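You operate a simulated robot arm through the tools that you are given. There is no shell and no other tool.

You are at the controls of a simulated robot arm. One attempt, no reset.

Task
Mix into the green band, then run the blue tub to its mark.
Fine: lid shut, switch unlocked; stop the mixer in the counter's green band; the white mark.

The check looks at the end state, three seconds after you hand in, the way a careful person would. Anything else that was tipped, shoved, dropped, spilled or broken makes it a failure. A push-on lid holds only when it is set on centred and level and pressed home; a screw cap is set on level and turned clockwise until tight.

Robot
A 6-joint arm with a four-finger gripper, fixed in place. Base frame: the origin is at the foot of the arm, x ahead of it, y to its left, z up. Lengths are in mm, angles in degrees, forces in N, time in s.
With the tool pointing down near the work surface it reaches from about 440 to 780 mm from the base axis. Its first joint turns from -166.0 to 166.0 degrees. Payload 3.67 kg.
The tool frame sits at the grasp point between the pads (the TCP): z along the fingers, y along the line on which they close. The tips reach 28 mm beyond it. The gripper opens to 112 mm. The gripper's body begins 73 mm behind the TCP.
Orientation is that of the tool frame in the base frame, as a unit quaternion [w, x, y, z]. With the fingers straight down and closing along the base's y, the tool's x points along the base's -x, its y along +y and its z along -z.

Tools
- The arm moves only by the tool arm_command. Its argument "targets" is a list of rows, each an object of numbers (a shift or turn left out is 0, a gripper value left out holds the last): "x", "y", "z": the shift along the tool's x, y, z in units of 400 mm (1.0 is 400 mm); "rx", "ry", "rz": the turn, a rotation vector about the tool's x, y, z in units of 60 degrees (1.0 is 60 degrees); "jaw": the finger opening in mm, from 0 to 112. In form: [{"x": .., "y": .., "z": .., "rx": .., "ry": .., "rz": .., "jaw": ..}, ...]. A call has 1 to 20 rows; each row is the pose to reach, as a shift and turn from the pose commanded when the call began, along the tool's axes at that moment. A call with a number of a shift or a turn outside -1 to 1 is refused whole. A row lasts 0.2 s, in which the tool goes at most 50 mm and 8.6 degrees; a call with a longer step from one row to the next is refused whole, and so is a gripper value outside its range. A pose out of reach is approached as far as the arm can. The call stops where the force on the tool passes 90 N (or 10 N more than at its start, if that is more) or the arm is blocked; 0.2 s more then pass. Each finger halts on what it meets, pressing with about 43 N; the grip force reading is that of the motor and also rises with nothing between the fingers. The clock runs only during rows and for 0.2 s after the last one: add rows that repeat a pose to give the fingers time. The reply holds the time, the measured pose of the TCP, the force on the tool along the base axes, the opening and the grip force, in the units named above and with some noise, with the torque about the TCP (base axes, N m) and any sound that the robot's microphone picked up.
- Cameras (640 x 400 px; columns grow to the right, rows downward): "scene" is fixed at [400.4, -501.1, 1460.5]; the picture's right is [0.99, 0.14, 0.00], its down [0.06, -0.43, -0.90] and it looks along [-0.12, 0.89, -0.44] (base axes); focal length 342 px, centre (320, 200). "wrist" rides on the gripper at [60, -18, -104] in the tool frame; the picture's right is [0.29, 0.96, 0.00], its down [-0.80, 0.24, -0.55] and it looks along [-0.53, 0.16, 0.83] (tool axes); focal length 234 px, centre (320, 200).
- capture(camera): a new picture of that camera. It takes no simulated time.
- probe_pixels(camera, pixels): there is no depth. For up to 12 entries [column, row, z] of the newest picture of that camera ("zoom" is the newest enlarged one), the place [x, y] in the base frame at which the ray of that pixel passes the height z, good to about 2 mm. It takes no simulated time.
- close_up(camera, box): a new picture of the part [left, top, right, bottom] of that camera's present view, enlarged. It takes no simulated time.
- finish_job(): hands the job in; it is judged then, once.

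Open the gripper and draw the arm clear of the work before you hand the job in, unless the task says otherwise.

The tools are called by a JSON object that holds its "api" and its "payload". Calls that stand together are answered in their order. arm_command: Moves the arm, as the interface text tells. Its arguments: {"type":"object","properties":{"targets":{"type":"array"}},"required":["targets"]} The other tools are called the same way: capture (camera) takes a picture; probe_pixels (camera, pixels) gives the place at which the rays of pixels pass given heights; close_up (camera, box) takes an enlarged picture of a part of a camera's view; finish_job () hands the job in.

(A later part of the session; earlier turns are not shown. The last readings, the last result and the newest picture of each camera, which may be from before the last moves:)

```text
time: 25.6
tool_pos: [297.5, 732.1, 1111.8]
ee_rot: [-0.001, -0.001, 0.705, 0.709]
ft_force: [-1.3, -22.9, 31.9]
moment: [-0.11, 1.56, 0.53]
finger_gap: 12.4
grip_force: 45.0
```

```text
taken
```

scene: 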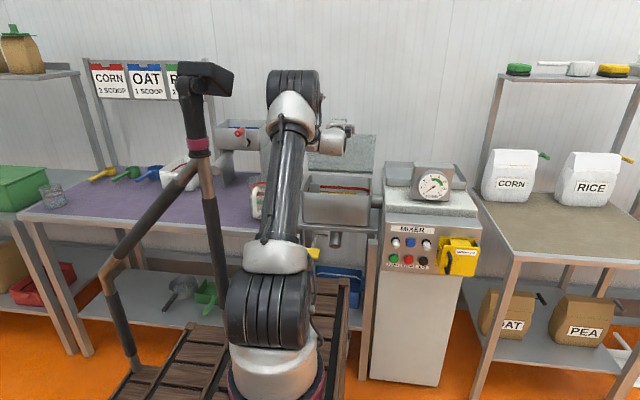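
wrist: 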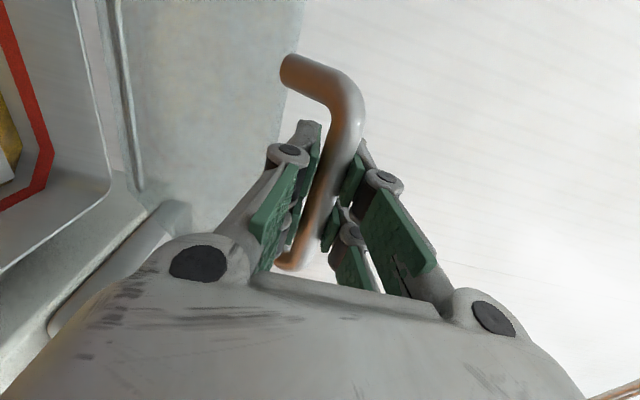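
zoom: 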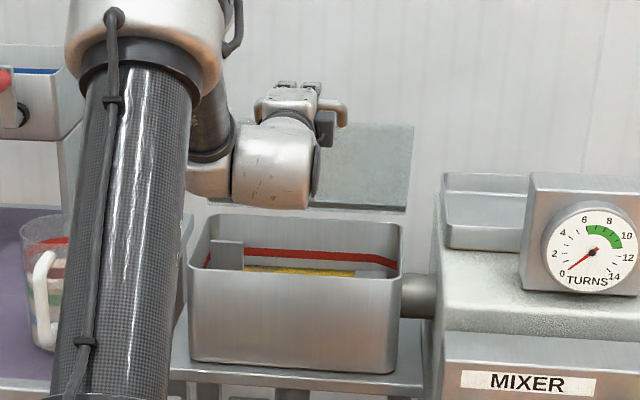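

The force (-23, +32) says I'm now slightly inside the arc. I'll probe the lid's edges in the scene picture to pin the hinge down before continuing.

{"api": "capture", "payload": {"camera": "scene"}}

{"api": "close_up", "payload": {"camera": "scene", "box": [325, 125, 395, 185]}}

{"api": "probe_pixels", "payload": {"camera": "scene", "pixels": [[375, 146, 1060], [375, 146, 1080], [375, 146, 1100], [372.5, 173.5, 930], [372.5, 173.5, 950], [372.5, 173.5, 970], [351, 139.5, 1090], [351, 139.5, 1110], [375, 180, 900], [375, 180, 920], [375, 180, 940], [375, 180, 960]]}}

{"api": "probe_pixels", "payload": {"camera": "wrist", "pixels": [[130, 190, 940], [130, 190, 960], [130, 190, 980], [88, 90, 940], [88, 90, 960], [88, 90, 980], [125, 100, 940], [125, 100, 960], [125, 100, 980]]}}

```text
taken
```

scene: 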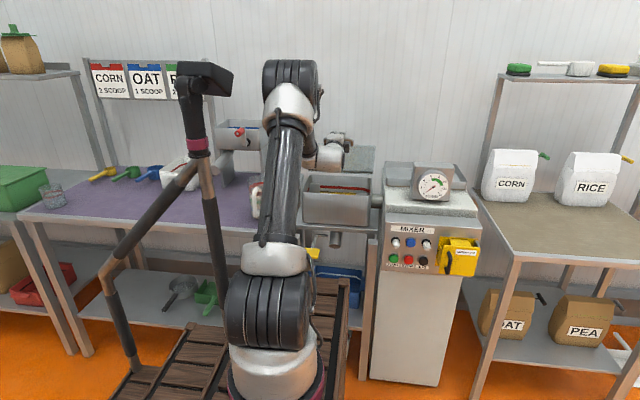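

```text
6.67 times, centred on (360, 155) of scene
```

zoom: 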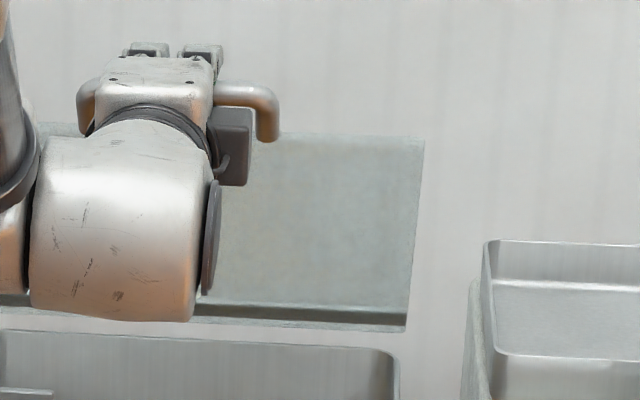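

```text
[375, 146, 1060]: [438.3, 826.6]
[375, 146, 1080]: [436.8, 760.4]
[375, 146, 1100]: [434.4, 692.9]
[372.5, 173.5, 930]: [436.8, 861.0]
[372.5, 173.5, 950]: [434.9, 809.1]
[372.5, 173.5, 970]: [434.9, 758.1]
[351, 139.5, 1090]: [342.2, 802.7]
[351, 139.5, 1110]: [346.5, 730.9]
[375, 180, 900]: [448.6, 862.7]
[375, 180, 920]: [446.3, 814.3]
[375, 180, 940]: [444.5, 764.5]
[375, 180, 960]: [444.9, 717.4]
```

```text
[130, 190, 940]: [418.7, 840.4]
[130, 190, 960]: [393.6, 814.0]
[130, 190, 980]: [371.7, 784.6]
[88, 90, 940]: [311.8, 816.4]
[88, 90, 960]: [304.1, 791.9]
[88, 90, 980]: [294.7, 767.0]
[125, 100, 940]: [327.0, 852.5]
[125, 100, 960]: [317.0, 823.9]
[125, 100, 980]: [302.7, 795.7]
```

Combining the views, the hinge is near y≈860, z≈922 with radius about 230, and the lid corner ray agrees. I'll continue along that arc to about 45° lean.

{"api": "arm_command", "payload": {"targets": [{"z": -0.015, "y": 0.0, "jaw": 8}, {"z": -0.029, "y": -0.0098, "jaw": 8}, {"z": -0.041, "y": -0.019, "jaw": 8}, {"z": -0.0528, "y": -0.0283, "jaw": 8}, {"z": -0.0643, "y": -0.038, "jaw": 8}, {"z": -0.0758, "y": -0.0478, "jaw": 8}, {"z": -0.0866, "y": -0.058, "jaw": 8}, {"z": -0.0975, "y": -0.0685, "jaw": 8}, {"z": -0.0975, "y": -0.0685, "jaw": 8}]}}

```text
time: 27.6
tool_pos: [297.4, 695.8, 1079.7]
ee_rot: [-0.001, -0.002, 0.708, 0.706]
ft_force: [-4.4, 23.4, -23.1]
moment: [0.19, 1.31, 0.55]
finger_gap: 12.3
grip_force: 45.2
```

The force is purely radial at about 45° lean, matching the model, so I'm about 4 mm outside the arc. I'll correct and continue to about 61° lean.

{"api": "arm_command", "payload": {"targets": [{"z": 0.003, "y": -0.012, "jaw": 8}, {"z": -0.0075, "y": -0.0218, "jaw": 8}, {"z": -0.02, "y": -0.037, "jaw": 8}, {"z": -0.0328, "y": -0.053, "jaw": 8}, {"z": -0.0445, "y": -0.069, "jaw": 8}, {"z": -0.0558, "y": -0.0858, "jaw": 8}, {"z": -0.0665, "y": -0.103, "jaw": 8}, {"z": -0.0765, "y": -0.12, "jaw": 8}, {"z": -0.0765, "y": -0.12, "jaw": 8}]}}

{"api": "close_up", "payload": {"camera": "scene", "box": [290, 105, 400, 235]}}

{"api": "capture", "payload": {"camera": "wrist"}}

```text
time: 29.6
tool_pos: [297.5, 665.4, 1031.1]
ee_rot: [-0.001, -0.001, 0.709, 0.706]
ft_force: [-5.6, 27.8, -12.6]
moment: [1.06, 1.15, 0.52]
finger_gap: 16.3
grip_force: 44.8
```

```text
3.08 times, centred on (345, 170) of scene
```

zoom: 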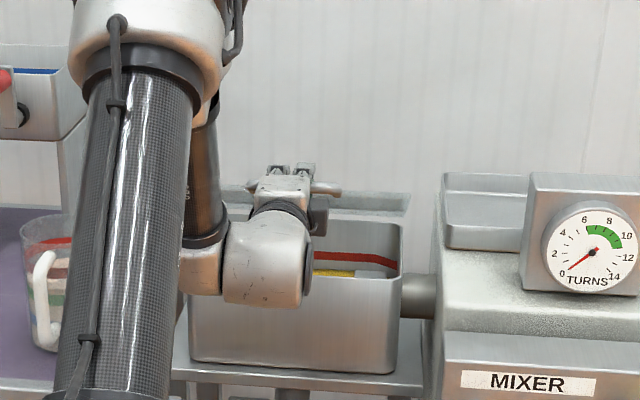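

```text
taken
```

wrist: 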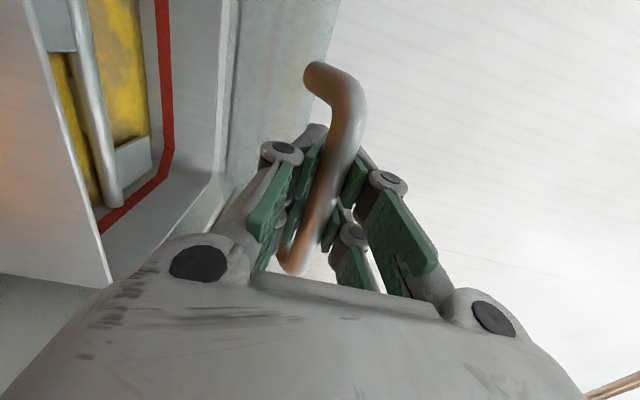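

The gap widened to 16 because the lower fingertip is wedging on the lid edge. I'll loosen the jaws slightly, back off 12 mm so the bar sits nearer the tips, and re-grip.

{"api": "arm_command", "payload": {"targets": [{"y": 0.0, "jaw": 22}, {"y": -0.003, "jaw": 22}, {"z": -0.015, "y": -0.003, "jaw": 22}, {"z": -0.03, "y": -0.003, "jaw": 22}, {"z": -0.03, "y": -0.003, "jaw": 22}]}}

{"api": "capture", "payload": {"camera": "wrist"}}

{"api": "close_up", "payload": {"camera": "scene", "box": [290, 105, 400, 235]}}

```text
time: 30.8
tool_pos: [298.0, 652.8, 1033.8]
ee_rot: [-0.001, -0.001, 0.707, 0.707]
ft_force: [0.3, -0.2, -0.7]
moment: [-0.02, 0.0, -0.03]
finger_gap: 22.6
grip_force: 0.3
```

```text
taken
```

wrist: 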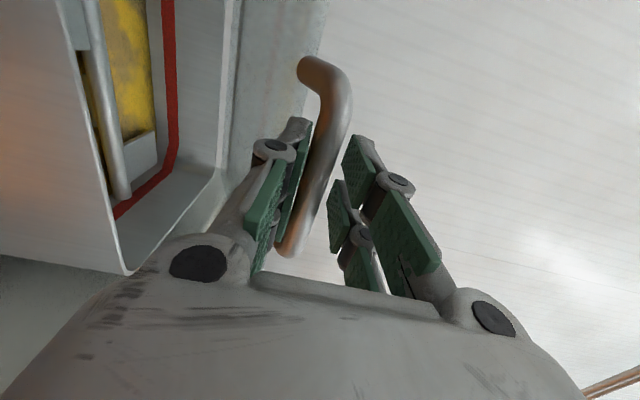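

```text
3.08 times, centred on (345, 170) of scene
```

zoom: 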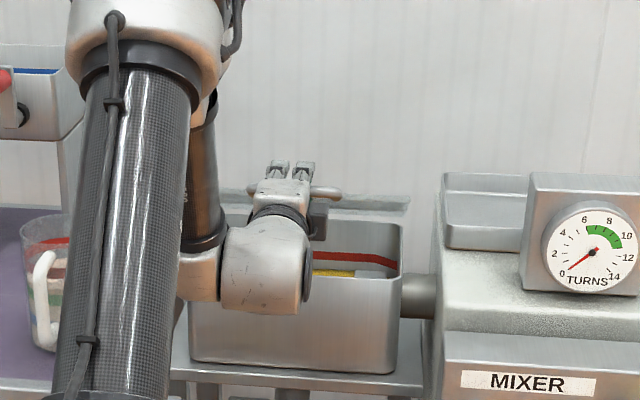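

With the jaws loosened the lid stays put and the force is about zero, so the hinge has friction. I'll keep the bar caged and push it down along the arc with the upper finger to about 80° lean.

{"api": "arm_command", "payload": {"targets": [{"z": -0.008, "y": -0.023, "jaw": 22}, {"z": -0.0155, "y": -0.046, "jaw": 22}, {"z": -0.025, "y": -0.069, "jaw": 22}, {"z": -0.0348, "y": -0.092, "jaw": 22}, {"z": -0.0425, "y": -0.116, "jaw": 22}, {"z": -0.05, "y": -0.14, "jaw": 22}, {"z": -0.0555, "y": -0.165, "jaw": 22}, {"z": -0.061, "y": -0.189, "jaw": 22}]}}

{"api": "capture", "payload": {"camera": "wrist"}}

{"api": "close_up", "payload": {"camera": "scene", "box": [290, 105, 400, 235]}}

```text
time: 32.6
tool_pos: [297.8, 627.4, 958.7]
ee_rot: [-0.002, -0.001, 0.708, 0.707]
ft_force: [1.0, 0.6, -1.1]
moment: [0.0, 0.02, 0.0]
finger_gap: 21.9
grip_force: 0.0
```

```text
taken
```

wrist: 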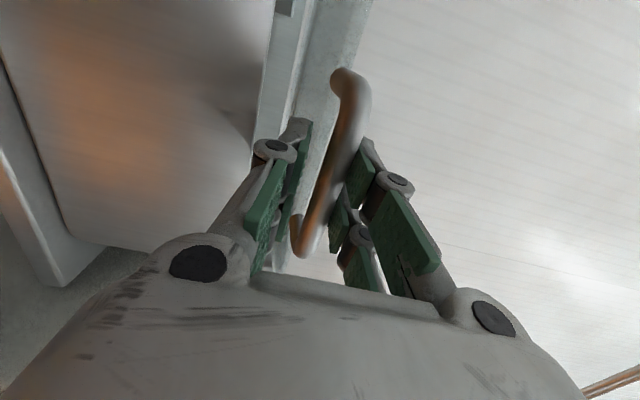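

```text
3.08 times, centred on (345, 170) of scene
```

zoom: 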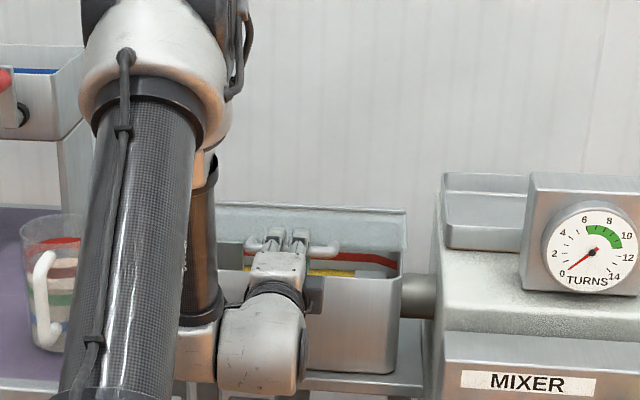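

The lid follows smoothly and the bar is nearly level. I'll keep pushing down gently to the rim.

{"api": "arm_command", "payload": {"targets": [{"z": -0.003, "y": -0.02, "jaw": 22}, {"z": -0.005, "y": -0.04, "jaw": 22}, {"z": -0.006, "y": -0.06, "jaw": 22}, {"z": -0.008, "y": -0.075, "jaw": 22}, {"z": -0.008, "y": -0.09, "jaw": 22}, {"z": -0.008, "y": -0.1, "jaw": 22}]}}

{"api": "capture", "payload": {"camera": "wrist"}}

{"api": "close_up", "payload": {"camera": "scene", "box": [290, 105, 400, 235]}}

```text
time: 34.0
tool_pos: [297.9, 624.9, 919.7]
ee_rot: [-0.001, -0.001, 0.707, 0.707]
ft_force: [1.2, -0.2, -0.6]
moment: [0.0, -0.04, -0.05]
finger_gap: 21.7
grip_force: 0.1
```

```text
taken
```

wrist: 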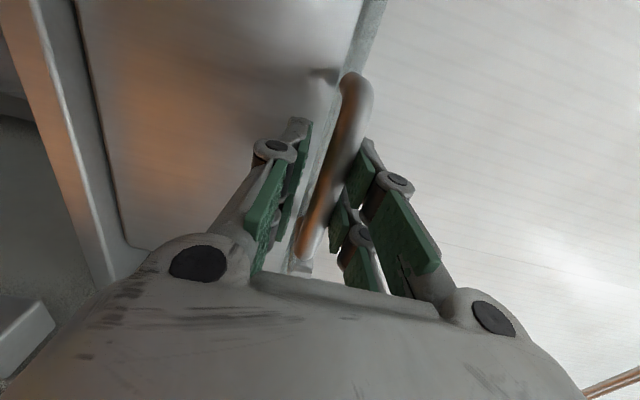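

```text
3.08 times, centred on (345, 170) of scene
```

zoom: 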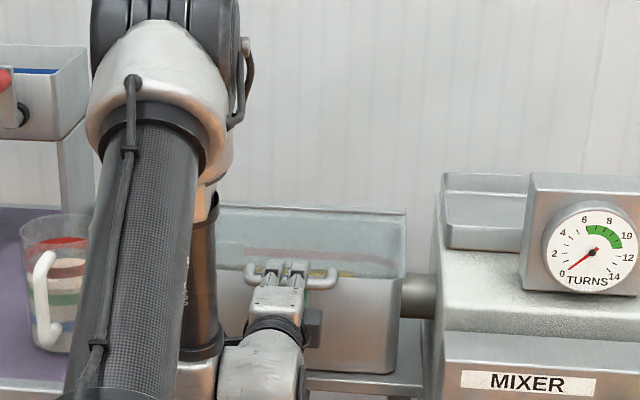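

The lid is almost down, still without contact force. I'll continue in small steps until it seats.

{"api": "arm_command", "payload": {"targets": [{"y": -0.015, "jaw": 22}, {"y": -0.03, "jaw": 22}, {"y": -0.04, "jaw": 22}]}}

{"api": "capture", "payload": {"camera": "wrist"}}

{"api": "close_up", "payload": {"camera": "scene", "box": [290, 105, 400, 235]}}

```text
time: 34.8
tool_pos: [297.0, 624.8, 906.0]
ee_rot: [-0.001, -0.002, 0.704, 0.71]
ft_force: [-0.9, 0.9, 37.3]
moment: [0.04, -0.09, -0.09]
finger_gap: 41.7
grip_force: 19.0
```

```text
taken
```

wrist: 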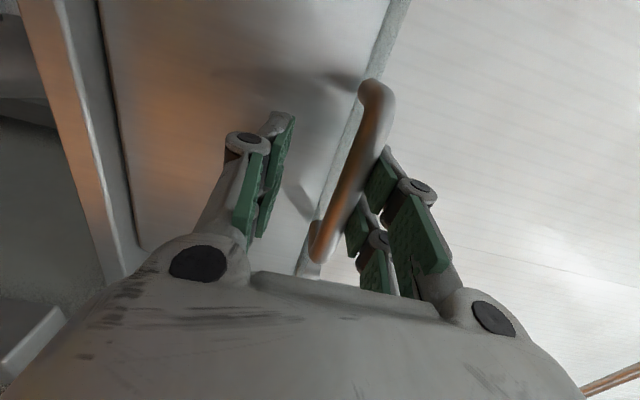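

```text
3.08 times, centred on (345, 170) of scene
```

zoom: 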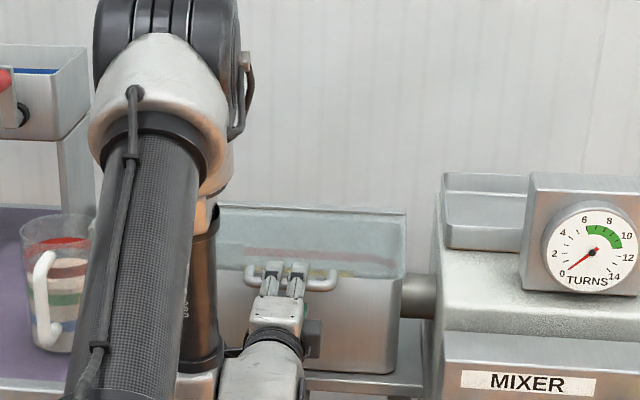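

The 37 N upward reaction shows the lid is seated on the rim. I'll ease off and retract straight back.

{"api": "arm_command", "payload": {"targets": [{"y": 0.025, "jaw": 30}, {"y": 0.025, "jaw": 30}, {"z": -0.05, "y": 0.02, "jaw": 34}, {"z": -0.1, "y": 0.02, "jaw": 34}, {"z": -0.16, "y": 0.02, "jaw": 34}, {"z": -0.16, "y": 0.02, "jaw": 34}]}}

{"api": "capture", "payload": {"camera": "wrist"}}

{"api": "close_up", "payload": {"camera": "scene", "box": [290, 105, 400, 235]}}

```text
time: 36.2
tool_pos: [296.5, 559.4, 909.7]
ee_rot: [0.0, 0.0, 0.707, 0.707]
ft_force: [0.2, -0.3, -0.9]
moment: [-0.05, 0.01, 0.0]
finger_gap: 33.8
grip_force: 0.1
```

```text
taken
```

wrist: 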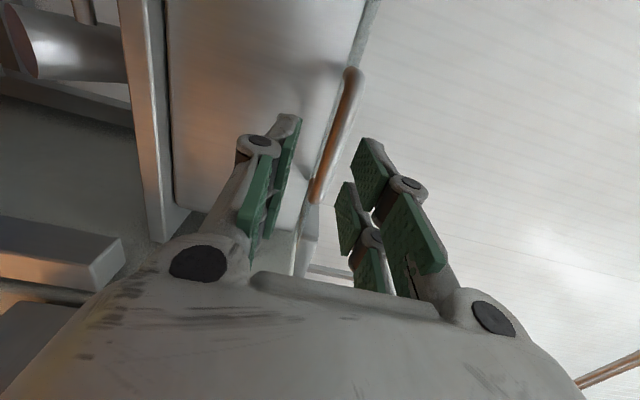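

```text
3.08 times, centred on (345, 170) of scene
```

zoom: 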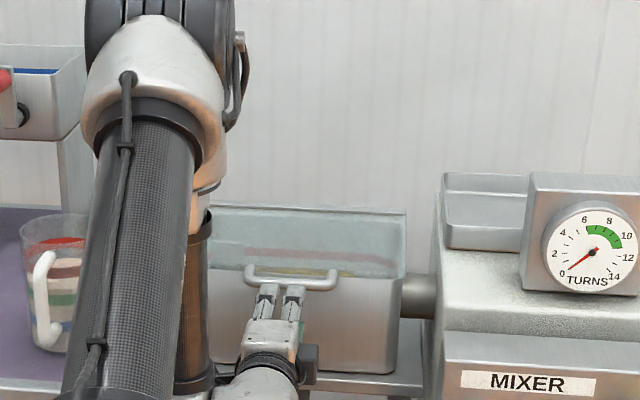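

The lid lies flat on the bowl. Next I'll retreat to the right in front of the panel and roll the gripper back so the fingers close horizontally for the cover's vertical handle.

{"api": "arm_command", "payload": {"targets": [{"x": -0.05, "z": -0.05, "rz": 0.09}, {"x": -0.1, "z": -0.1, "rz": 0.18}, {"x": -0.16, "z": -0.15, "rz": 0.28}, {"x": -0.22, "z": -0.2, "rz": 0.38}, {"x": -0.28, "z": -0.25, "rz": 0.48}, {"x": -0.34, "z": -0.3, "rz": 0.58}, {"x": -0.4, "z": -0.35, "rz": 0.68}, {"x": -0.46, "z": -0.3975, "rz": 0.75}]}}

{"api": "arm_command", "payload": {"targets": [{"rz": 0.12}, {"rz": 0.24}, {"rz": 0.36}, {"rz": 0.48}, {"rz": 0.6}, {"rz": 0.75}, {"rz": 0.75}]}}

{"api": "capture", "payload": {"camera": "wrist"}}

{"api": "capture", "payload": {"camera": "scene"}}

```text
time: 38.0
tool_pos: [483.2, 402.3, 909.5]
ee_rot: [-0.272, 0.271, 0.653, 0.653]
ft_force: [-0.9, 0.0, -0.1]
moment: [-0.02, -0.01, -0.01]
finger_gap: 34.2
grip_force: 0.2
```

```text
refused: row 6 steps farther than a row can; nothing moved
```

```text
taken
```

wrist: 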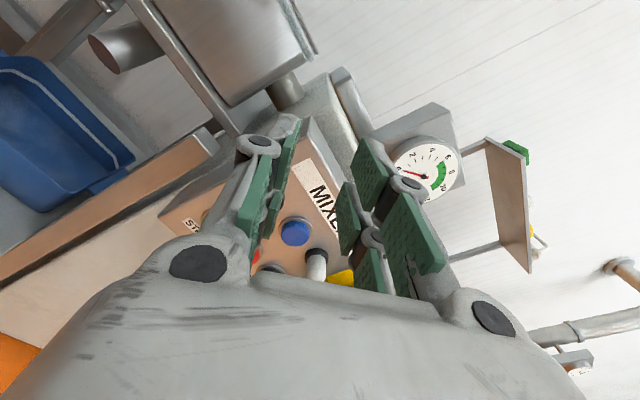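

```text
taken
```

scene: 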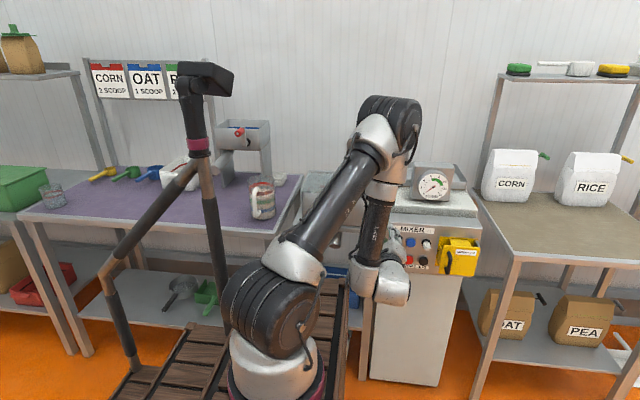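

The second command was refused because one row's turn was too large, and nothing moved. I'll redo the roll with even rows while shifting right towards the cover.

{"api": "arm_command", "payload": {"targets": [{"x": -0.033, "y": 0.024, "z": -0.022, "rz": 0.094}, {"x": -0.066, "y": 0.048, "z": -0.044, "rz": 0.188}, {"x": -0.1, "y": 0.072, "z": -0.066, "rz": 0.282}, {"x": -0.133, "y": 0.097, "z": -0.088, "rz": 0.375}, {"x": -0.166, "y": 0.121, "z": -0.11, "rz": 0.47}, {"x": -0.2, "y": 0.146, "z": -0.132, "rz": 0.563}, {"x": -0.233, "y": 0.17, "z": -0.154, "rz": 0.657}, {"x": -0.265, "y": 0.194, "z": -0.175, "rz": 0.75}, {"x": -0.265, "y": 0.194, "z": -0.175, "rz": 0.75}]}}

{"api": "capture", "payload": {"camera": "wrist"}}

{"api": "capture", "payload": {"camera": "scene"}}

{"api": "close_up", "payload": {"camera": "scene", "box": [280, 160, 500, 290]}}

```text
time: 40.0
tool_pos: [611.6, 331.9, 890.9]
ee_rot: [0.501, -0.499, -0.501, -0.499]
ft_force: [-0.2, 1.0, 0.1]
moment: [-0.02, 0.0, -0.02]
finger_gap: 34.2
grip_force: 0.1
```

```text
taken
```

wrist: 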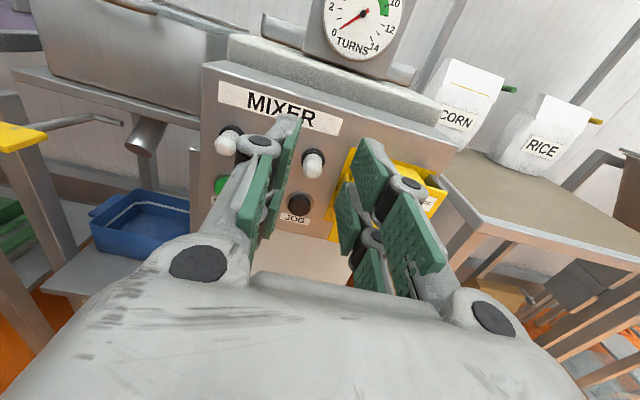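

```text
taken
```

scene: 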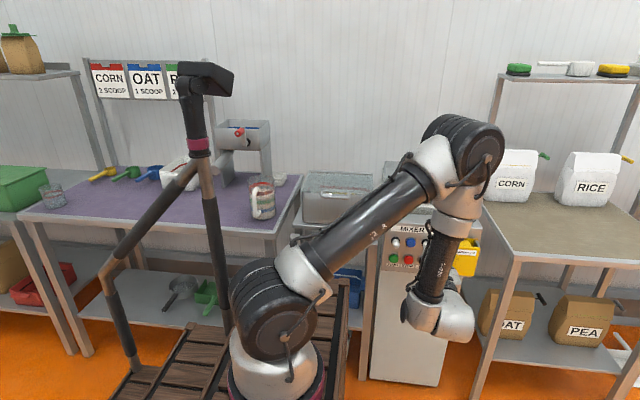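

```text
2.91 times, centred on (390, 225) of scene
```

zoom: 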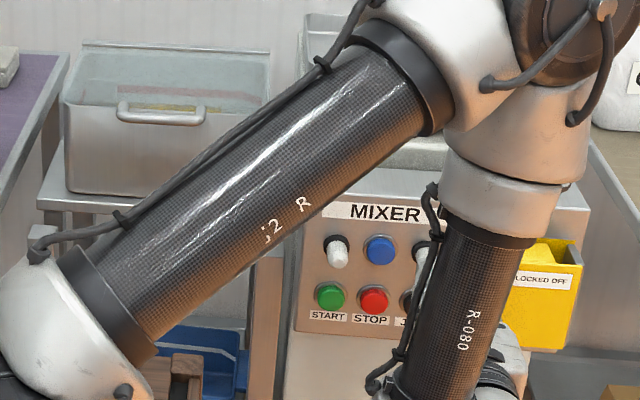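

The lid is closed flush. I'll shift right so the black handle comes between the fingers in the wrist view.

{"api": "arm_command", "payload": {"targets": [{"y": 0.08, "x": -0.02, "jaw": 50}, {"y": 0.16, "x": -0.05, "jaw": 60}, {"y": 0.185, "x": -0.1, "jaw": 60}, {"y": 0.185, "x": -0.1, "jaw": 60}]}}

{"api": "capture", "payload": {"camera": "wrist"}}

{"api": "close_up", "payload": {"camera": "wrist", "box": [230, 80, 450, 260]}}

{"api": "capture", "payload": {"camera": "scene"}}

```text
time: 41.0
tool_pos: [664.4, 320.3, 839.9]
ee_rot: [-0.5, 0.498, 0.501, 0.501]
ft_force: [0.6, 0.4, -1.2]
moment: [0.02, 0.0, 0.04]
finger_gap: 59.9
grip_force: 0.0
out of reach, approached as far as the arm can: row 1, 2, 3, 4
```

```text
taken
```

wrist: 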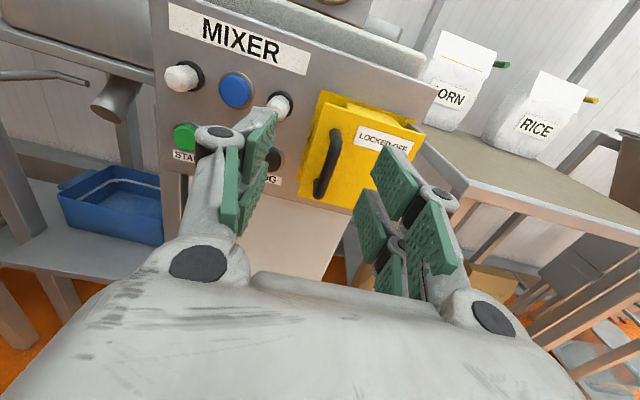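

```text
2.22 times, centred on (340, 170) of wrist
```

zoom: 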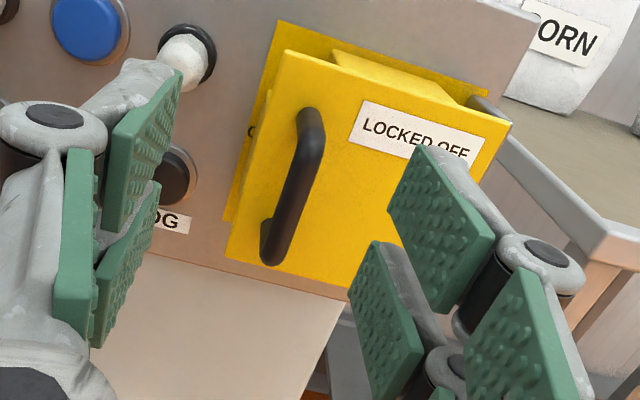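

```text
taken
```

scene: 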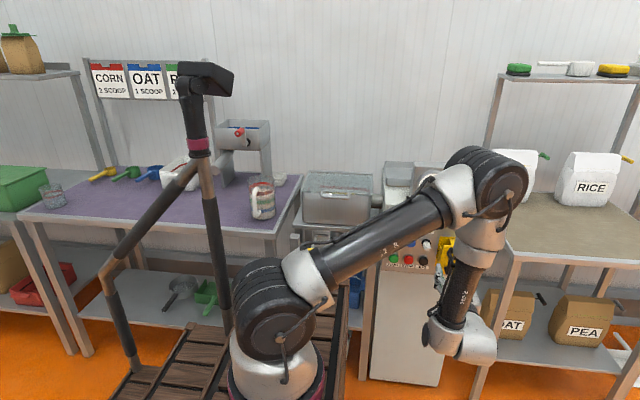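

The pose is marked out of reach here, probably an arm-configuration limit. The handle is visible around (325,165) in the wrist view, so I'll probe its ends and compare with the first scene view.

{"api": "probe_pixels", "payload": {"camera": "wrist", "pixels": [[333, 132, 820], [333, 132, 840], [333, 132, 860], [320, 192, 740], [320, 192, 760], [320, 192, 780], [326, 165, 800], [326, 165, 820]]}}

{"api": "probe_pixels", "payload": {"camera": "scene", "pixels": [[449.5, 253, 820], [449.5, 253, 840], [449.5, 253, 860], [447, 271, 740], [447, 271, 760], [447, 271, 780], [481, 241, 820], [481, 241, 860]]}}

{"api": "arm_command", "payload": {"targets": [{"z": 0.04}, {"z": 0.08}, {"z": 0.12}, {"z": 0.12}]}}

```text
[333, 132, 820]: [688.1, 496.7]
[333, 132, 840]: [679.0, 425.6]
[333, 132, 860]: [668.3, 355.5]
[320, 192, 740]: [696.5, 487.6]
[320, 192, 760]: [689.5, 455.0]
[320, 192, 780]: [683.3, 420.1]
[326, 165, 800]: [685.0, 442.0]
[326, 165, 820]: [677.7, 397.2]
```

```text
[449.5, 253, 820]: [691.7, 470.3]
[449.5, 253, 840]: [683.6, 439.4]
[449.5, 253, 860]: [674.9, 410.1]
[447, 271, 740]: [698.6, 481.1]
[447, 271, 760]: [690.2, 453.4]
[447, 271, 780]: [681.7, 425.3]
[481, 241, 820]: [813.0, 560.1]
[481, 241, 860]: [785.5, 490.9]
```

```text
time: 42.0
tool_pos: [648.9, 358.0, 830.8]
ee_rot: [-0.499, 0.497, 0.502, 0.502]
ft_force: [0.2, -0.4, 0.4]
moment: [0.04, -0.03, 0.01]
finger_gap: 59.9
grip_force: 0.0
out of reach, approached as far as the arm can: row 1, 2, 3, 4
```

The handle bar triangulates to (687, 452) with z from 760 to 833. Pointing straight along +y here seems to put the wrist near a singular pose, so I'll yaw the tool 30° towards +x and see whether reach returns.

{"api": "arm_command", "payload": {"targets": [{"rx": -0.1, "z": -0.03}, {"rx": -0.2, "z": -0.06}, {"rx": -0.3, "z": -0.08}, {"rx": -0.4, "z": -0.08}, {"rx": -0.5, "z": -0.08}, {"rx": -0.5, "z": -0.08}]}}

{"api": "capture", "payload": {"camera": "wrist"}}

{"api": "capture", "payload": {"camera": "scene"}}

```text
time: 43.4
tool_pos: [650.6, 303.6, 826.0]
ee_rot: [-0.351, 0.604, 0.365, 0.615]
ft_force: [0.2, 0.0, -0.3]
moment: [0.04, -0.01, 0.01]
finger_gap: 59.7
grip_force: 0.1
out of reach, approached as far as the arm can: row 5, 6
```

```text
taken
```

wrist: 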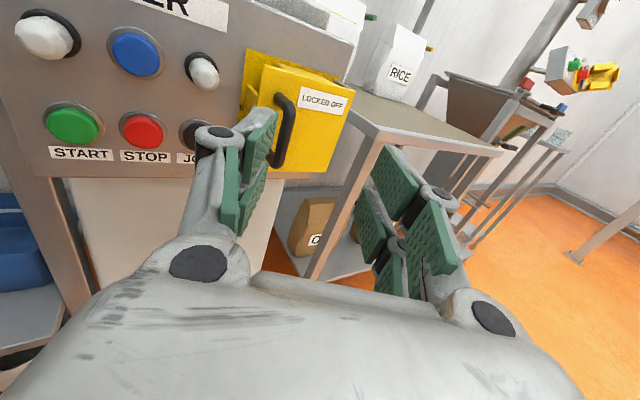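

```text
taken
```

scene: 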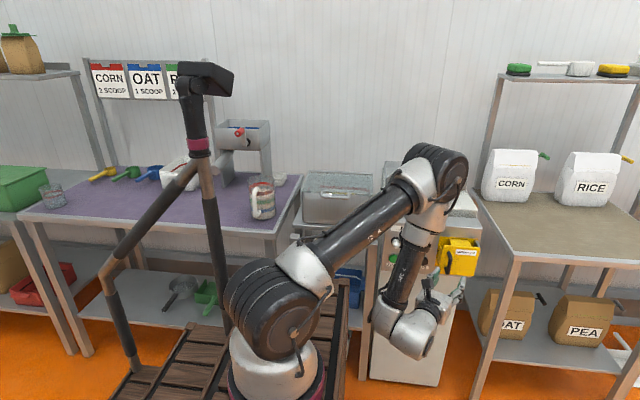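

The yaw took effect. I'll move towards a pre-grasp point about 50 mm short of the handle along the tool direction.

{"api": "arm_command", "payload": {"targets": [{"x": -0.014, "y": -0.021, "z": 0.048}, {"x": -0.029, "y": -0.042, "z": 0.096}, {"x": -0.043, "y": -0.064, "z": 0.145}, {"x": -0.058, "y": -0.085, "z": 0.193}, {"x": -0.0725, "y": -0.1066, "z": 0.2416}, {"x": -0.0725, "y": -0.1066, "z": 0.2416}]}}

{"api": "capture", "payload": {"camera": "wrist"}}

{"api": "capture", "payload": {"camera": "scene"}}

```text
time: 44.8
tool_pos: [666.8, 380.4, 791.3]
ee_rot: [-0.338, 0.588, 0.389, 0.623]
ft_force: [0.3, 0.3, 1.1]
moment: [-0.01, 0.02, -0.02]
finger_gap: 60.2
grip_force: 0.0
out of reach, approached as far as the arm can: row 1, 2, 3, 4, 5, 6
```

```text
taken
```

wrist: 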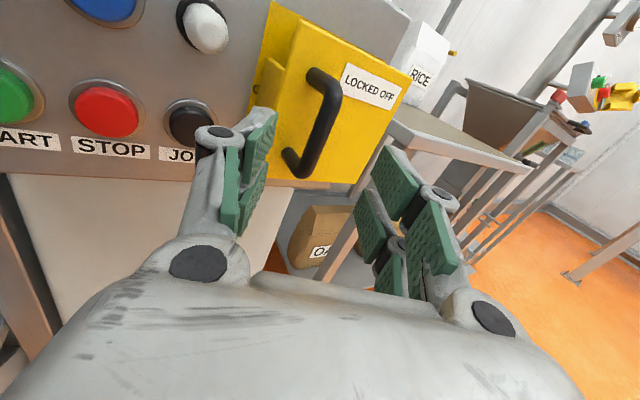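

```text
taken
```

scene: 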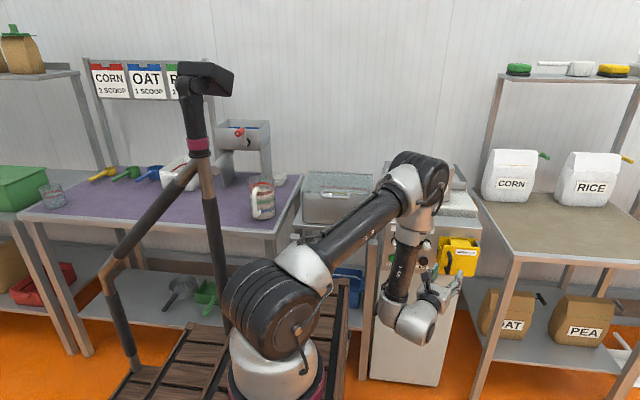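

Still limited: the low horizontal wrist folds the arm too far. I'll pitch the tool down about 40° so the wrist sits higher, backing up and away while doing so.

{"api": "arm_command", "payload": {"targets": [{"x": 0.04, "z": -0.03, "ry": -0.05}, {"x": 0.08, "z": -0.06, "ry": -0.15}, {"x": 0.12, "z": -0.09, "ry": -0.27}, {"x": 0.15, "z": -0.1, "ry": -0.4}, {"x": 0.15, "z": -0.1, "ry": -0.53}, {"x": 0.15, "z": -0.1, "ry": -0.667}, {"x": 0.15, "z": -0.1, "ry": -0.667}]}}

{"api": "capture", "payload": {"camera": "wrist"}}

{"api": "capture", "payload": {"camera": "scene"}}

```text
time: 46.4
tool_pos: [638.2, 347.8, 850.2]
ee_rot: [-0.176, 0.764, 0.484, 0.388]
ft_force: [-0.1, -0.5, 0.5]
moment: [0.0, -0.01, 0.04]
finger_gap: 60.0
grip_force: 0.1
out of reach, approached as far as the arm can: row 3, 4, 5, 6, 7
```

```text
taken
```

wrist: 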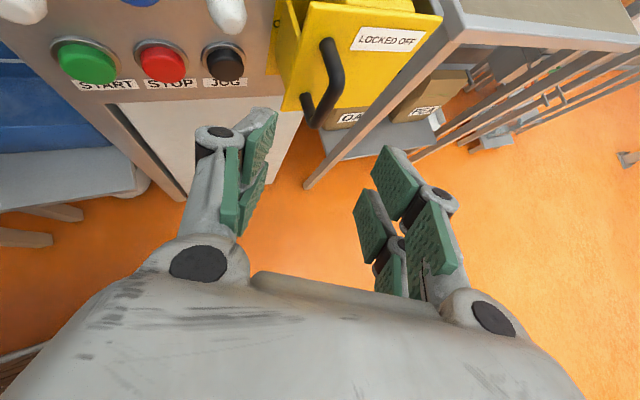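

```text
taken
```

scene: 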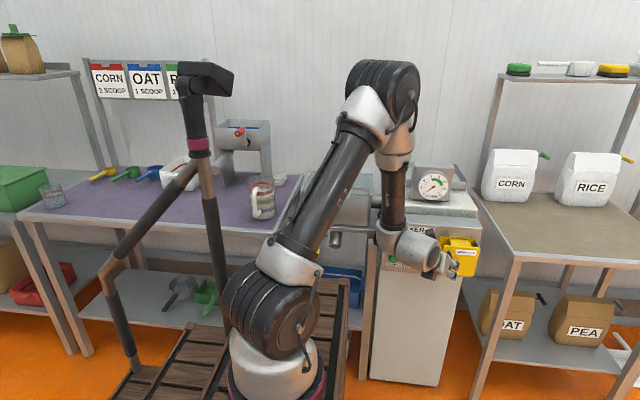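

Out-of-reach seems tied to the tool-x-up roll, since the x-sideways roll never had it. I'll roll the tool the other way round (180° in total, through the sideways pose), which still closes the fingers horizontally.

{"api": "arm_command", "payload": {"targets": [{"z": -0.02, "rz": -0.125}, {"z": -0.04, "rz": -0.25}, {"z": -0.06, "rz": -0.375}, {"z": -0.08, "rz": -0.5}, {"z": -0.1, "rz": -0.625}, {"z": -0.1, "rz": -0.75}, {"z": -0.1, "rz": -0.875}, {"z": -0.1, "rz": -1.0}]}}

{"api": "arm_command", "payload": {"targets": [{"rz": -0.125}, {"rz": -0.25}, {"rz": -0.375}, {"rz": -0.5}, {"rz": -0.625}, {"rz": -0.75}, {"rz": -0.875}, {"rz": -1.0}]}}

{"api": "arm_command", "payload": {"targets": [{"rz": -0.125}, {"rz": -0.25}, {"rz": -0.375}, {"rz": -0.5}, {"rz": -0.625}, {"rz": -0.75}, {"rz": -0.875}, {"rz": -1.0}]}}

{"api": "capture", "payload": {"camera": "wrist"}}

{"api": "capture", "payload": {"camera": "scene"}}

```text
time: 48.2
tool_pos: [623.3, 321.5, 874.1]
ee_rot: [0.033, 0.421, 0.801, 0.425]
ft_force: [-0.7, 0.3, -0.3]
moment: [-0.01, -0.01, 0.03]
finger_gap: 60.1
grip_force: 0.0
```

```text
time: 50.0
tool_pos: [622.2, 320.5, 874.6]
ee_rot: [0.242, -0.035, 0.904, 0.352]
ft_force: [-0.3, 0.2, -0.3]
moment: [-0.01, -0.02, 0.02]
finger_gap: 60.1
grip_force: 0.1
```

```text
time: 51.8
tool_pos: [622.7, 320.9, 875.1]
ee_rot: [0.384, -0.483, 0.765, 0.185]
ft_force: [-0.4, -0.5, 1.2]
moment: [-0.01, -0.01, 0.0]
finger_gap: 60.4
grip_force: 0.0
```

```text
taken
```

wrist: 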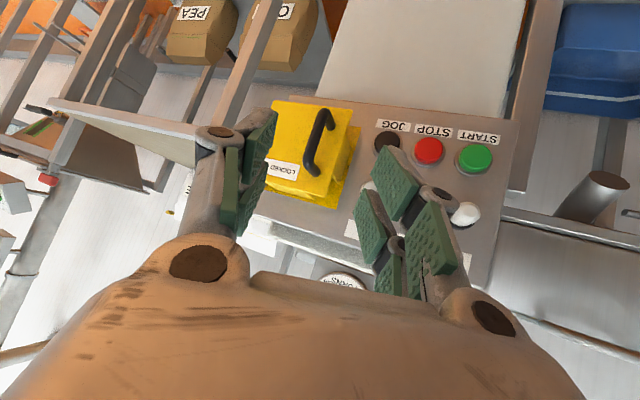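

```text
taken
```

scene: 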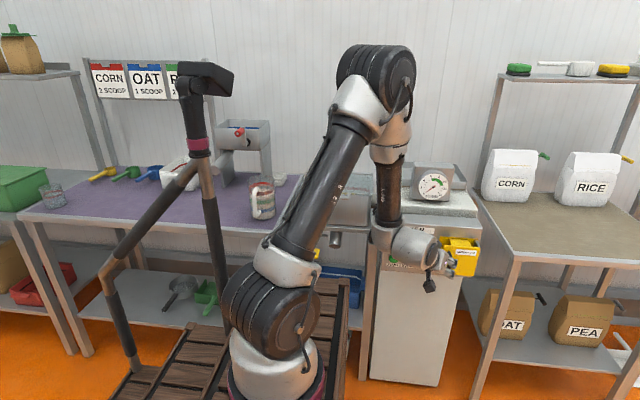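

No reach limit in this roll. The handle is at about (320,140) in the inverted wrist view. I'll yaw a little towards +y and approach a pre-grasp point 60 mm off the bar.

{"api": "arm_command", "payload": {"targets": [{"x": -0.0143, "y": -0.0011, "z": 0.052, "rx": -0.0434, "ry": -0.0216, "rz": -0.036}, {"x": -0.0287, "y": -0.0022, "z": 0.104, "rx": -0.0868, "ry": -0.0432, "rz": -0.072}, {"x": -0.043, "y": -0.0033, "z": 0.156, "rx": -0.13, "ry": -0.0648, "rz": -0.108}, {"x": -0.0574, "y": -0.0044, "z": 0.208, "rx": -0.1736, "ry": -0.0864, "rz": -0.144}, {"x": -0.0717, "y": -0.0055, "z": 0.26, "rx": -0.217, "ry": -0.108, "rz": -0.18, "jaw": 40}, {"x": -0.0717, "y": -0.0055, "z": 0.26, "rx": -0.217, "ry": -0.108, "rz": -0.18, "jaw": 40}]}}

{"api": "capture", "payload": {"camera": "wrist"}}

{"api": "close_up", "payload": {"camera": "scene", "box": [380, 200, 500, 320]}}

```text
time: 53.2
tool_pos: [675.7, 405.6, 831.4]
ee_rot: [0.385, -0.581, 0.668, 0.26]
ft_force: [-0.3, -0.3, -0.6]
moment: [0.0, 0.01, -0.01]
finger_gap: 39.8
grip_force: 0.0
```

```text
taken
```

wrist: 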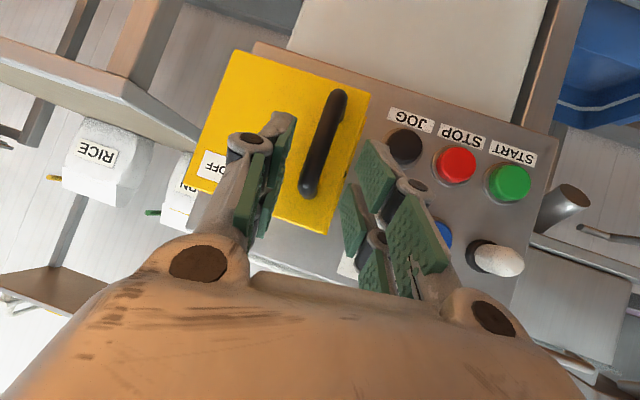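

```text
3.33 times, centred on (440, 260) of scene
```

zoom: 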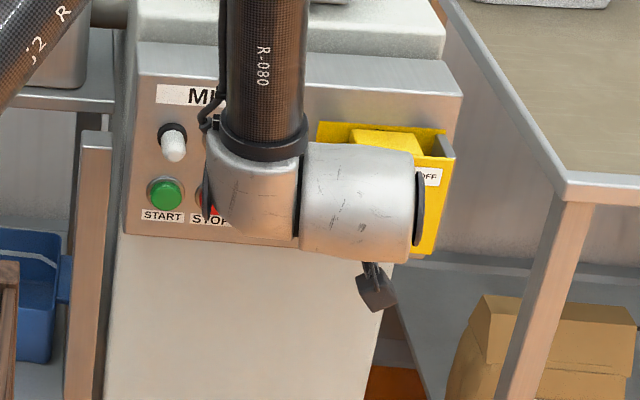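

The handle bar is centred between the fingers (bar at about (322,148), where the tool axis projects). I'll advance along the tool axis in small steps.

{"api": "arm_command", "payload": {"targets": [{"z": 0.03}, {"z": 0.06}, {"z": 0.08}, {"z": 0.08}]}}

{"api": "capture", "payload": {"camera": "wrist"}}

```text
time: 54.3
tool_pos: [678.8, 426.9, 815.0]
ee_rot: [0.385, -0.578, 0.671, 0.26]
ft_force: [-39.1, -66.0, 45.9]
moment: [2.15, -0.05, -0.64]
finger_gap: 43.5
grip_force: 45.3
stopped in row 4: the force on the tool passed its limit at 92 N (the readings are from after the stop); the commanded pose is now the measured one
```

```text
taken
```

wrist: 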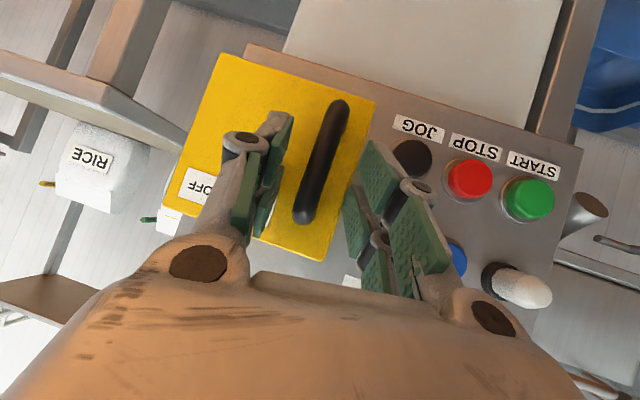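

Contact at 92 N. The finger on the image-right side probably hit the white knob beside the cover, so I'll back off along the tool axis at once and inspect.

{"api": "arm_command", "payload": {"targets": [{"z": -0.03}, {"z": -0.08}, {"z": -0.15}, {"z": -0.25}, {"z": -0.25}]}}

{"api": "capture", "payload": {"camera": "wrist"}}

{"api": "close_up", "payload": {"camera": "wrist", "box": [230, 60, 520, 290]}}

{"api": "close_up", "payload": {"camera": "scene", "box": [370, 150, 500, 290]}}

```text
time: 55.5
tool_pos: [660.7, 349.2, 870.4]
ee_rot: [0.385, -0.579, 0.67, 0.261]
ft_force: [0.1, -0.1, 0.1]
moment: [0.02, -0.03, 0.02]
finger_gap: 40.0
grip_force: 0.0
```

```text
taken
```

wrist: 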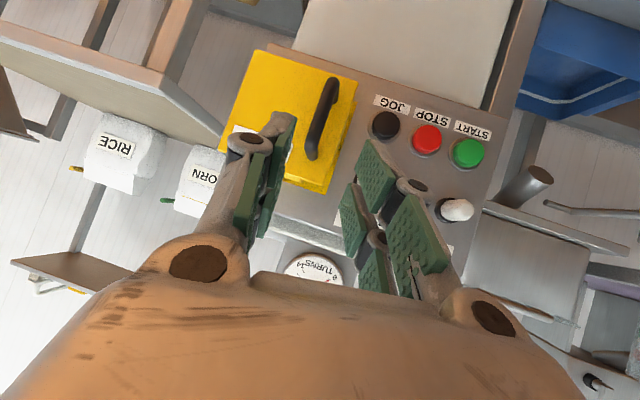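

```text
1.74 times, centred on (375, 175) of wrist
```

zoom: 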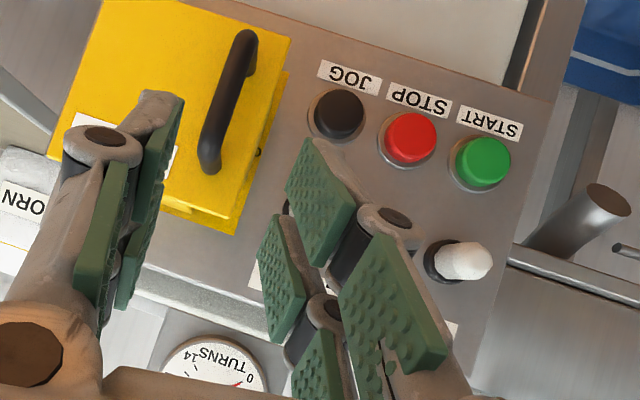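

```text
2.86 times, centred on (435, 220) of scene
```

zoom: 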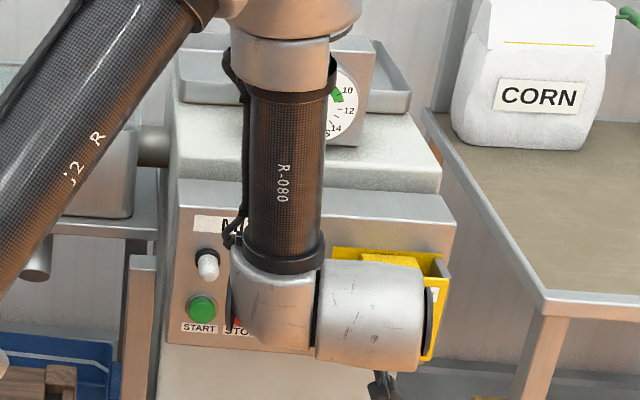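

I need a better fix on the plate, the bar and the knob. I'll probe handle and plate points in this view and compare them with the unobstructed first scene view.

{"api": "probe_pixels", "payload": {"camera": "wrist", "pixels": [[333, 82, 760], [333, 82, 740], [333, 82, 780], [311, 155, 830], [311, 155, 850], [311, 155, 810], [357, 81, 760], [357, 81, 740], [328, 188, 840], [328, 188, 860], [256, 50, 740], [256, 50, 760]]}}

{"api": "probe_pixels", "payload": {"camera": "scene", "pixels": [[439.3, 271.8, 740], [439.3, 271.8, 760], [447.3, 242, 840], [447.3, 242, 860], [447.3, 242, 880], [476.8, 275.6, 740], [476.8, 275.6, 760], [484, 248, 840], [484, 248, 860]]}}

```text
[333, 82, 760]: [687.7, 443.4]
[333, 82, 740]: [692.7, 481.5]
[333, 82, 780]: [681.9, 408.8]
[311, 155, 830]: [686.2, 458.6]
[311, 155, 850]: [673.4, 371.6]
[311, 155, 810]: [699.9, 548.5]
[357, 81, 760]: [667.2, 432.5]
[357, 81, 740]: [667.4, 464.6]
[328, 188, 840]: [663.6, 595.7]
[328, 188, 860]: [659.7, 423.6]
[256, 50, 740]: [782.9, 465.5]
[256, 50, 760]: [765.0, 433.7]
```

```text
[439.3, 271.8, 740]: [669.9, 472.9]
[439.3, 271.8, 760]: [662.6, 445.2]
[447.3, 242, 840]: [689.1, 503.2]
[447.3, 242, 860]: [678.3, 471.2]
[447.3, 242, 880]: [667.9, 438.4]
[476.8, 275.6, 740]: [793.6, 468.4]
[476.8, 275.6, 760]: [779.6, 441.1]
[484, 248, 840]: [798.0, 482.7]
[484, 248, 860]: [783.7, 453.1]
```

Working back from the force line, the fingertips met the cover plate at y≈455–460, because the pitch brings the upper prong forward. I'll level the tool in this roll so both prongs approach the plate squarely, staying well back.

{"api": "arm_command", "payload": {"targets": [{"x": 0.02, "z": 0.015, "rx": -0.035, "ry": -0.098, "rz": 0.005}, {"x": 0.04, "z": 0.03, "rx": -0.07, "ry": -0.195, "rz": 0.011}, {"x": 0.065, "z": 0.04, "rx": -0.105, "ry": -0.293, "rz": 0.016}, {"x": 0.09, "z": 0.055, "rx": -0.14, "ry": -0.39, "rz": 0.021}, {"x": 0.11, "z": 0.07, "rx": -0.175, "ry": -0.488, "rz": 0.027}, {"x": 0.128, "z": 0.079, "rx": -0.209, "ry": -0.586, "rz": 0.032}, {"x": 0.128, "z": 0.079, "rx": -0.209, "ry": -0.586, "rz": 0.032}]}}

{"api": "capture", "payload": {"camera": "wrist"}}

{"api": "capture", "payload": {"camera": "scene"}}

```text
time: 57.1
tool_pos: [664.0, 346.4, 809.5]
ee_rot: [-0.5, 0.501, -0.5, -0.5]
ft_force: [0.0, 0.6, -0.3]
moment: [-0.02, 0.0, 0.0]
finger_gap: 39.7
grip_force: 0.1
```

```text
taken
```

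wrist: 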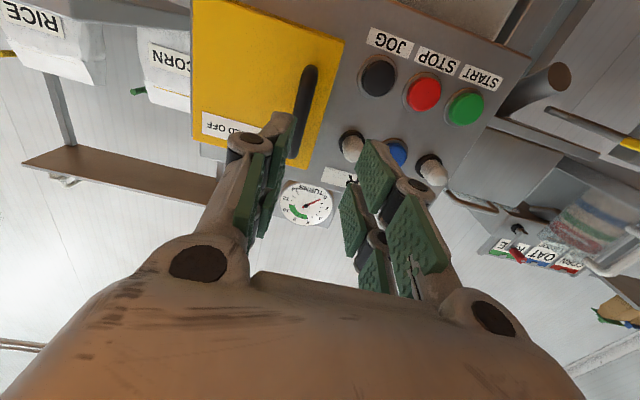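

```text
taken
```

scene: 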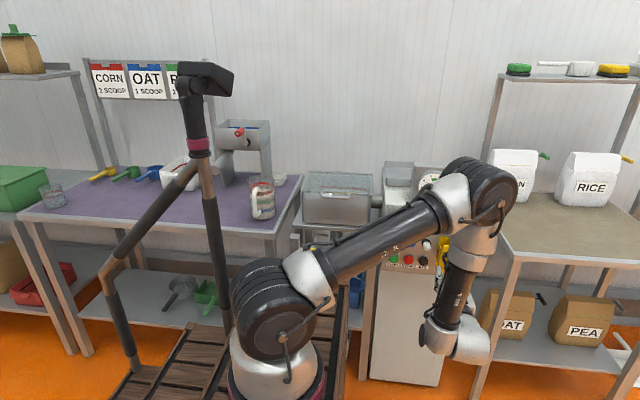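

Now the tool is level and square with no reach limit, and the white knob still looks normal at (352,148). I'll probe the handle from this low viewpoint, which gives a good baseline against the earlier high views.

{"api": "close_up", "payload": {"camera": "wrist", "box": [180, 0, 400, 200]}}

{"api": "probe_pixels", "payload": {"camera": "wrist", "pixels": [[311, 68, 740], [311, 68, 760], [311, 68, 780], [298, 148, 820], [298, 148, 830], [298, 148, 840], [345, 42, 730], [345, 42, 750], [308, 168, 840], [308, 168, 860], [191, 138, 840], [191, 138, 860]]}}

```text
2.00 times, centred on (290, 100) of wrist
```

zoom: 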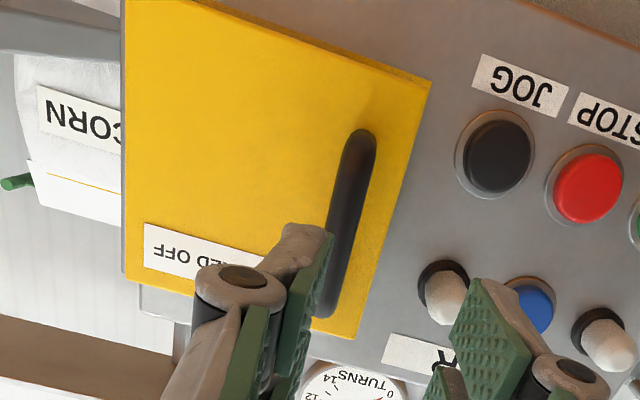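

```text
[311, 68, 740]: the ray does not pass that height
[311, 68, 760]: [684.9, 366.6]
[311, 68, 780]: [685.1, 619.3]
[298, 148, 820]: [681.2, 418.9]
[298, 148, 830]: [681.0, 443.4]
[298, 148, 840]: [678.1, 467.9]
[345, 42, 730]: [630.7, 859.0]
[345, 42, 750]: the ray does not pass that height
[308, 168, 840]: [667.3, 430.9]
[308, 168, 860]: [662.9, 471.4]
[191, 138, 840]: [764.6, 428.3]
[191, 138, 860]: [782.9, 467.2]
```

From three views the bar is at (684, 449) with z from 766 to 832, and the plate front is at y≈465. I'll approach so the bar sits about 10–14 mm inside the tips without touching the plate.

{"api": "arm_command", "payload": {"targets": [{"x": 0.013, "y": -0.025, "z": 0.05}, {"x": 0.026, "y": -0.05, "z": 0.1}, {"x": 0.026, "y": -0.05, "z": 0.15}, {"x": 0.026, "y": -0.05, "z": 0.18}, {"x": 0.026, "y": -0.05, "z": 0.195}, {"x": 0.026, "y": -0.05, "z": 0.195}]}}

{"api": "capture", "payload": {"camera": "wrist"}}

{"api": "close_up", "payload": {"camera": "wrist", "box": [200, 40, 440, 260]}}

```text
time: 58.5
tool_pos: [684.9, 424.3, 798.6]
ee_rot: [0.5, -0.5, 0.5, 0.5]
ft_force: [0.1, 0.1, -0.1]
moment: [-0.01, 0.01, 0.04]
finger_gap: 40.0
grip_force: 0.0
```

```text
taken
```

wrist: 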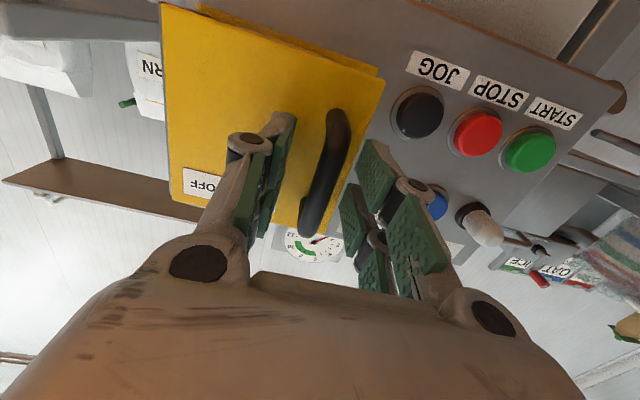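

```text
1.82 times, centred on (320, 150) of wrist
```

zoom: 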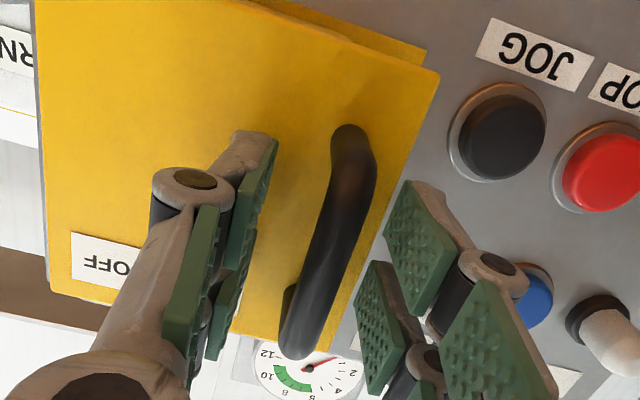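

The bar lies centred between the pads with no contact. I'll advance 9 mm more in small steps and close.

{"api": "arm_command", "payload": {"targets": [{"z": 0.008}, {"z": 0.016}, {"z": 0.022}, {"z": 0.022, "jaw": 30}, {"z": 0.022, "jaw": 20}, {"z": 0.022, "jaw": 8}, {"z": 0.022, "jaw": 8}]}}

{"api": "close_up", "payload": {"camera": "wrist", "box": [200, 40, 440, 260]}}

```text
time: 60.1
tool_pos: [683.1, 431.8, 797.2]
ee_rot: [0.5, -0.501, 0.499, 0.501]
ft_force: [-12.7, -66.9, 3.7]
moment: [0.5, -0.4, -1.04]
finger_gap: 10.6
grip_force: 44.7
```

```text
1.82 times, centred on (320, 150) of wrist
```

zoom: 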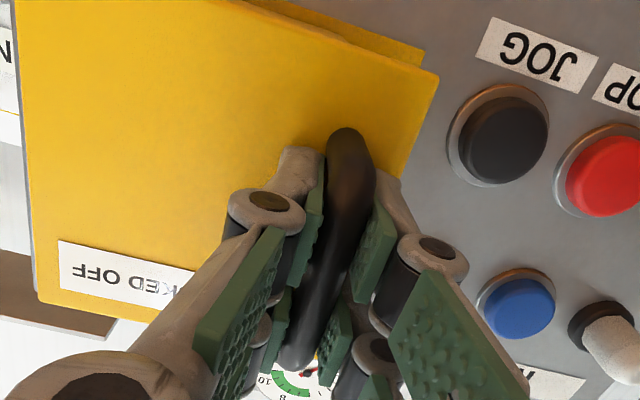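

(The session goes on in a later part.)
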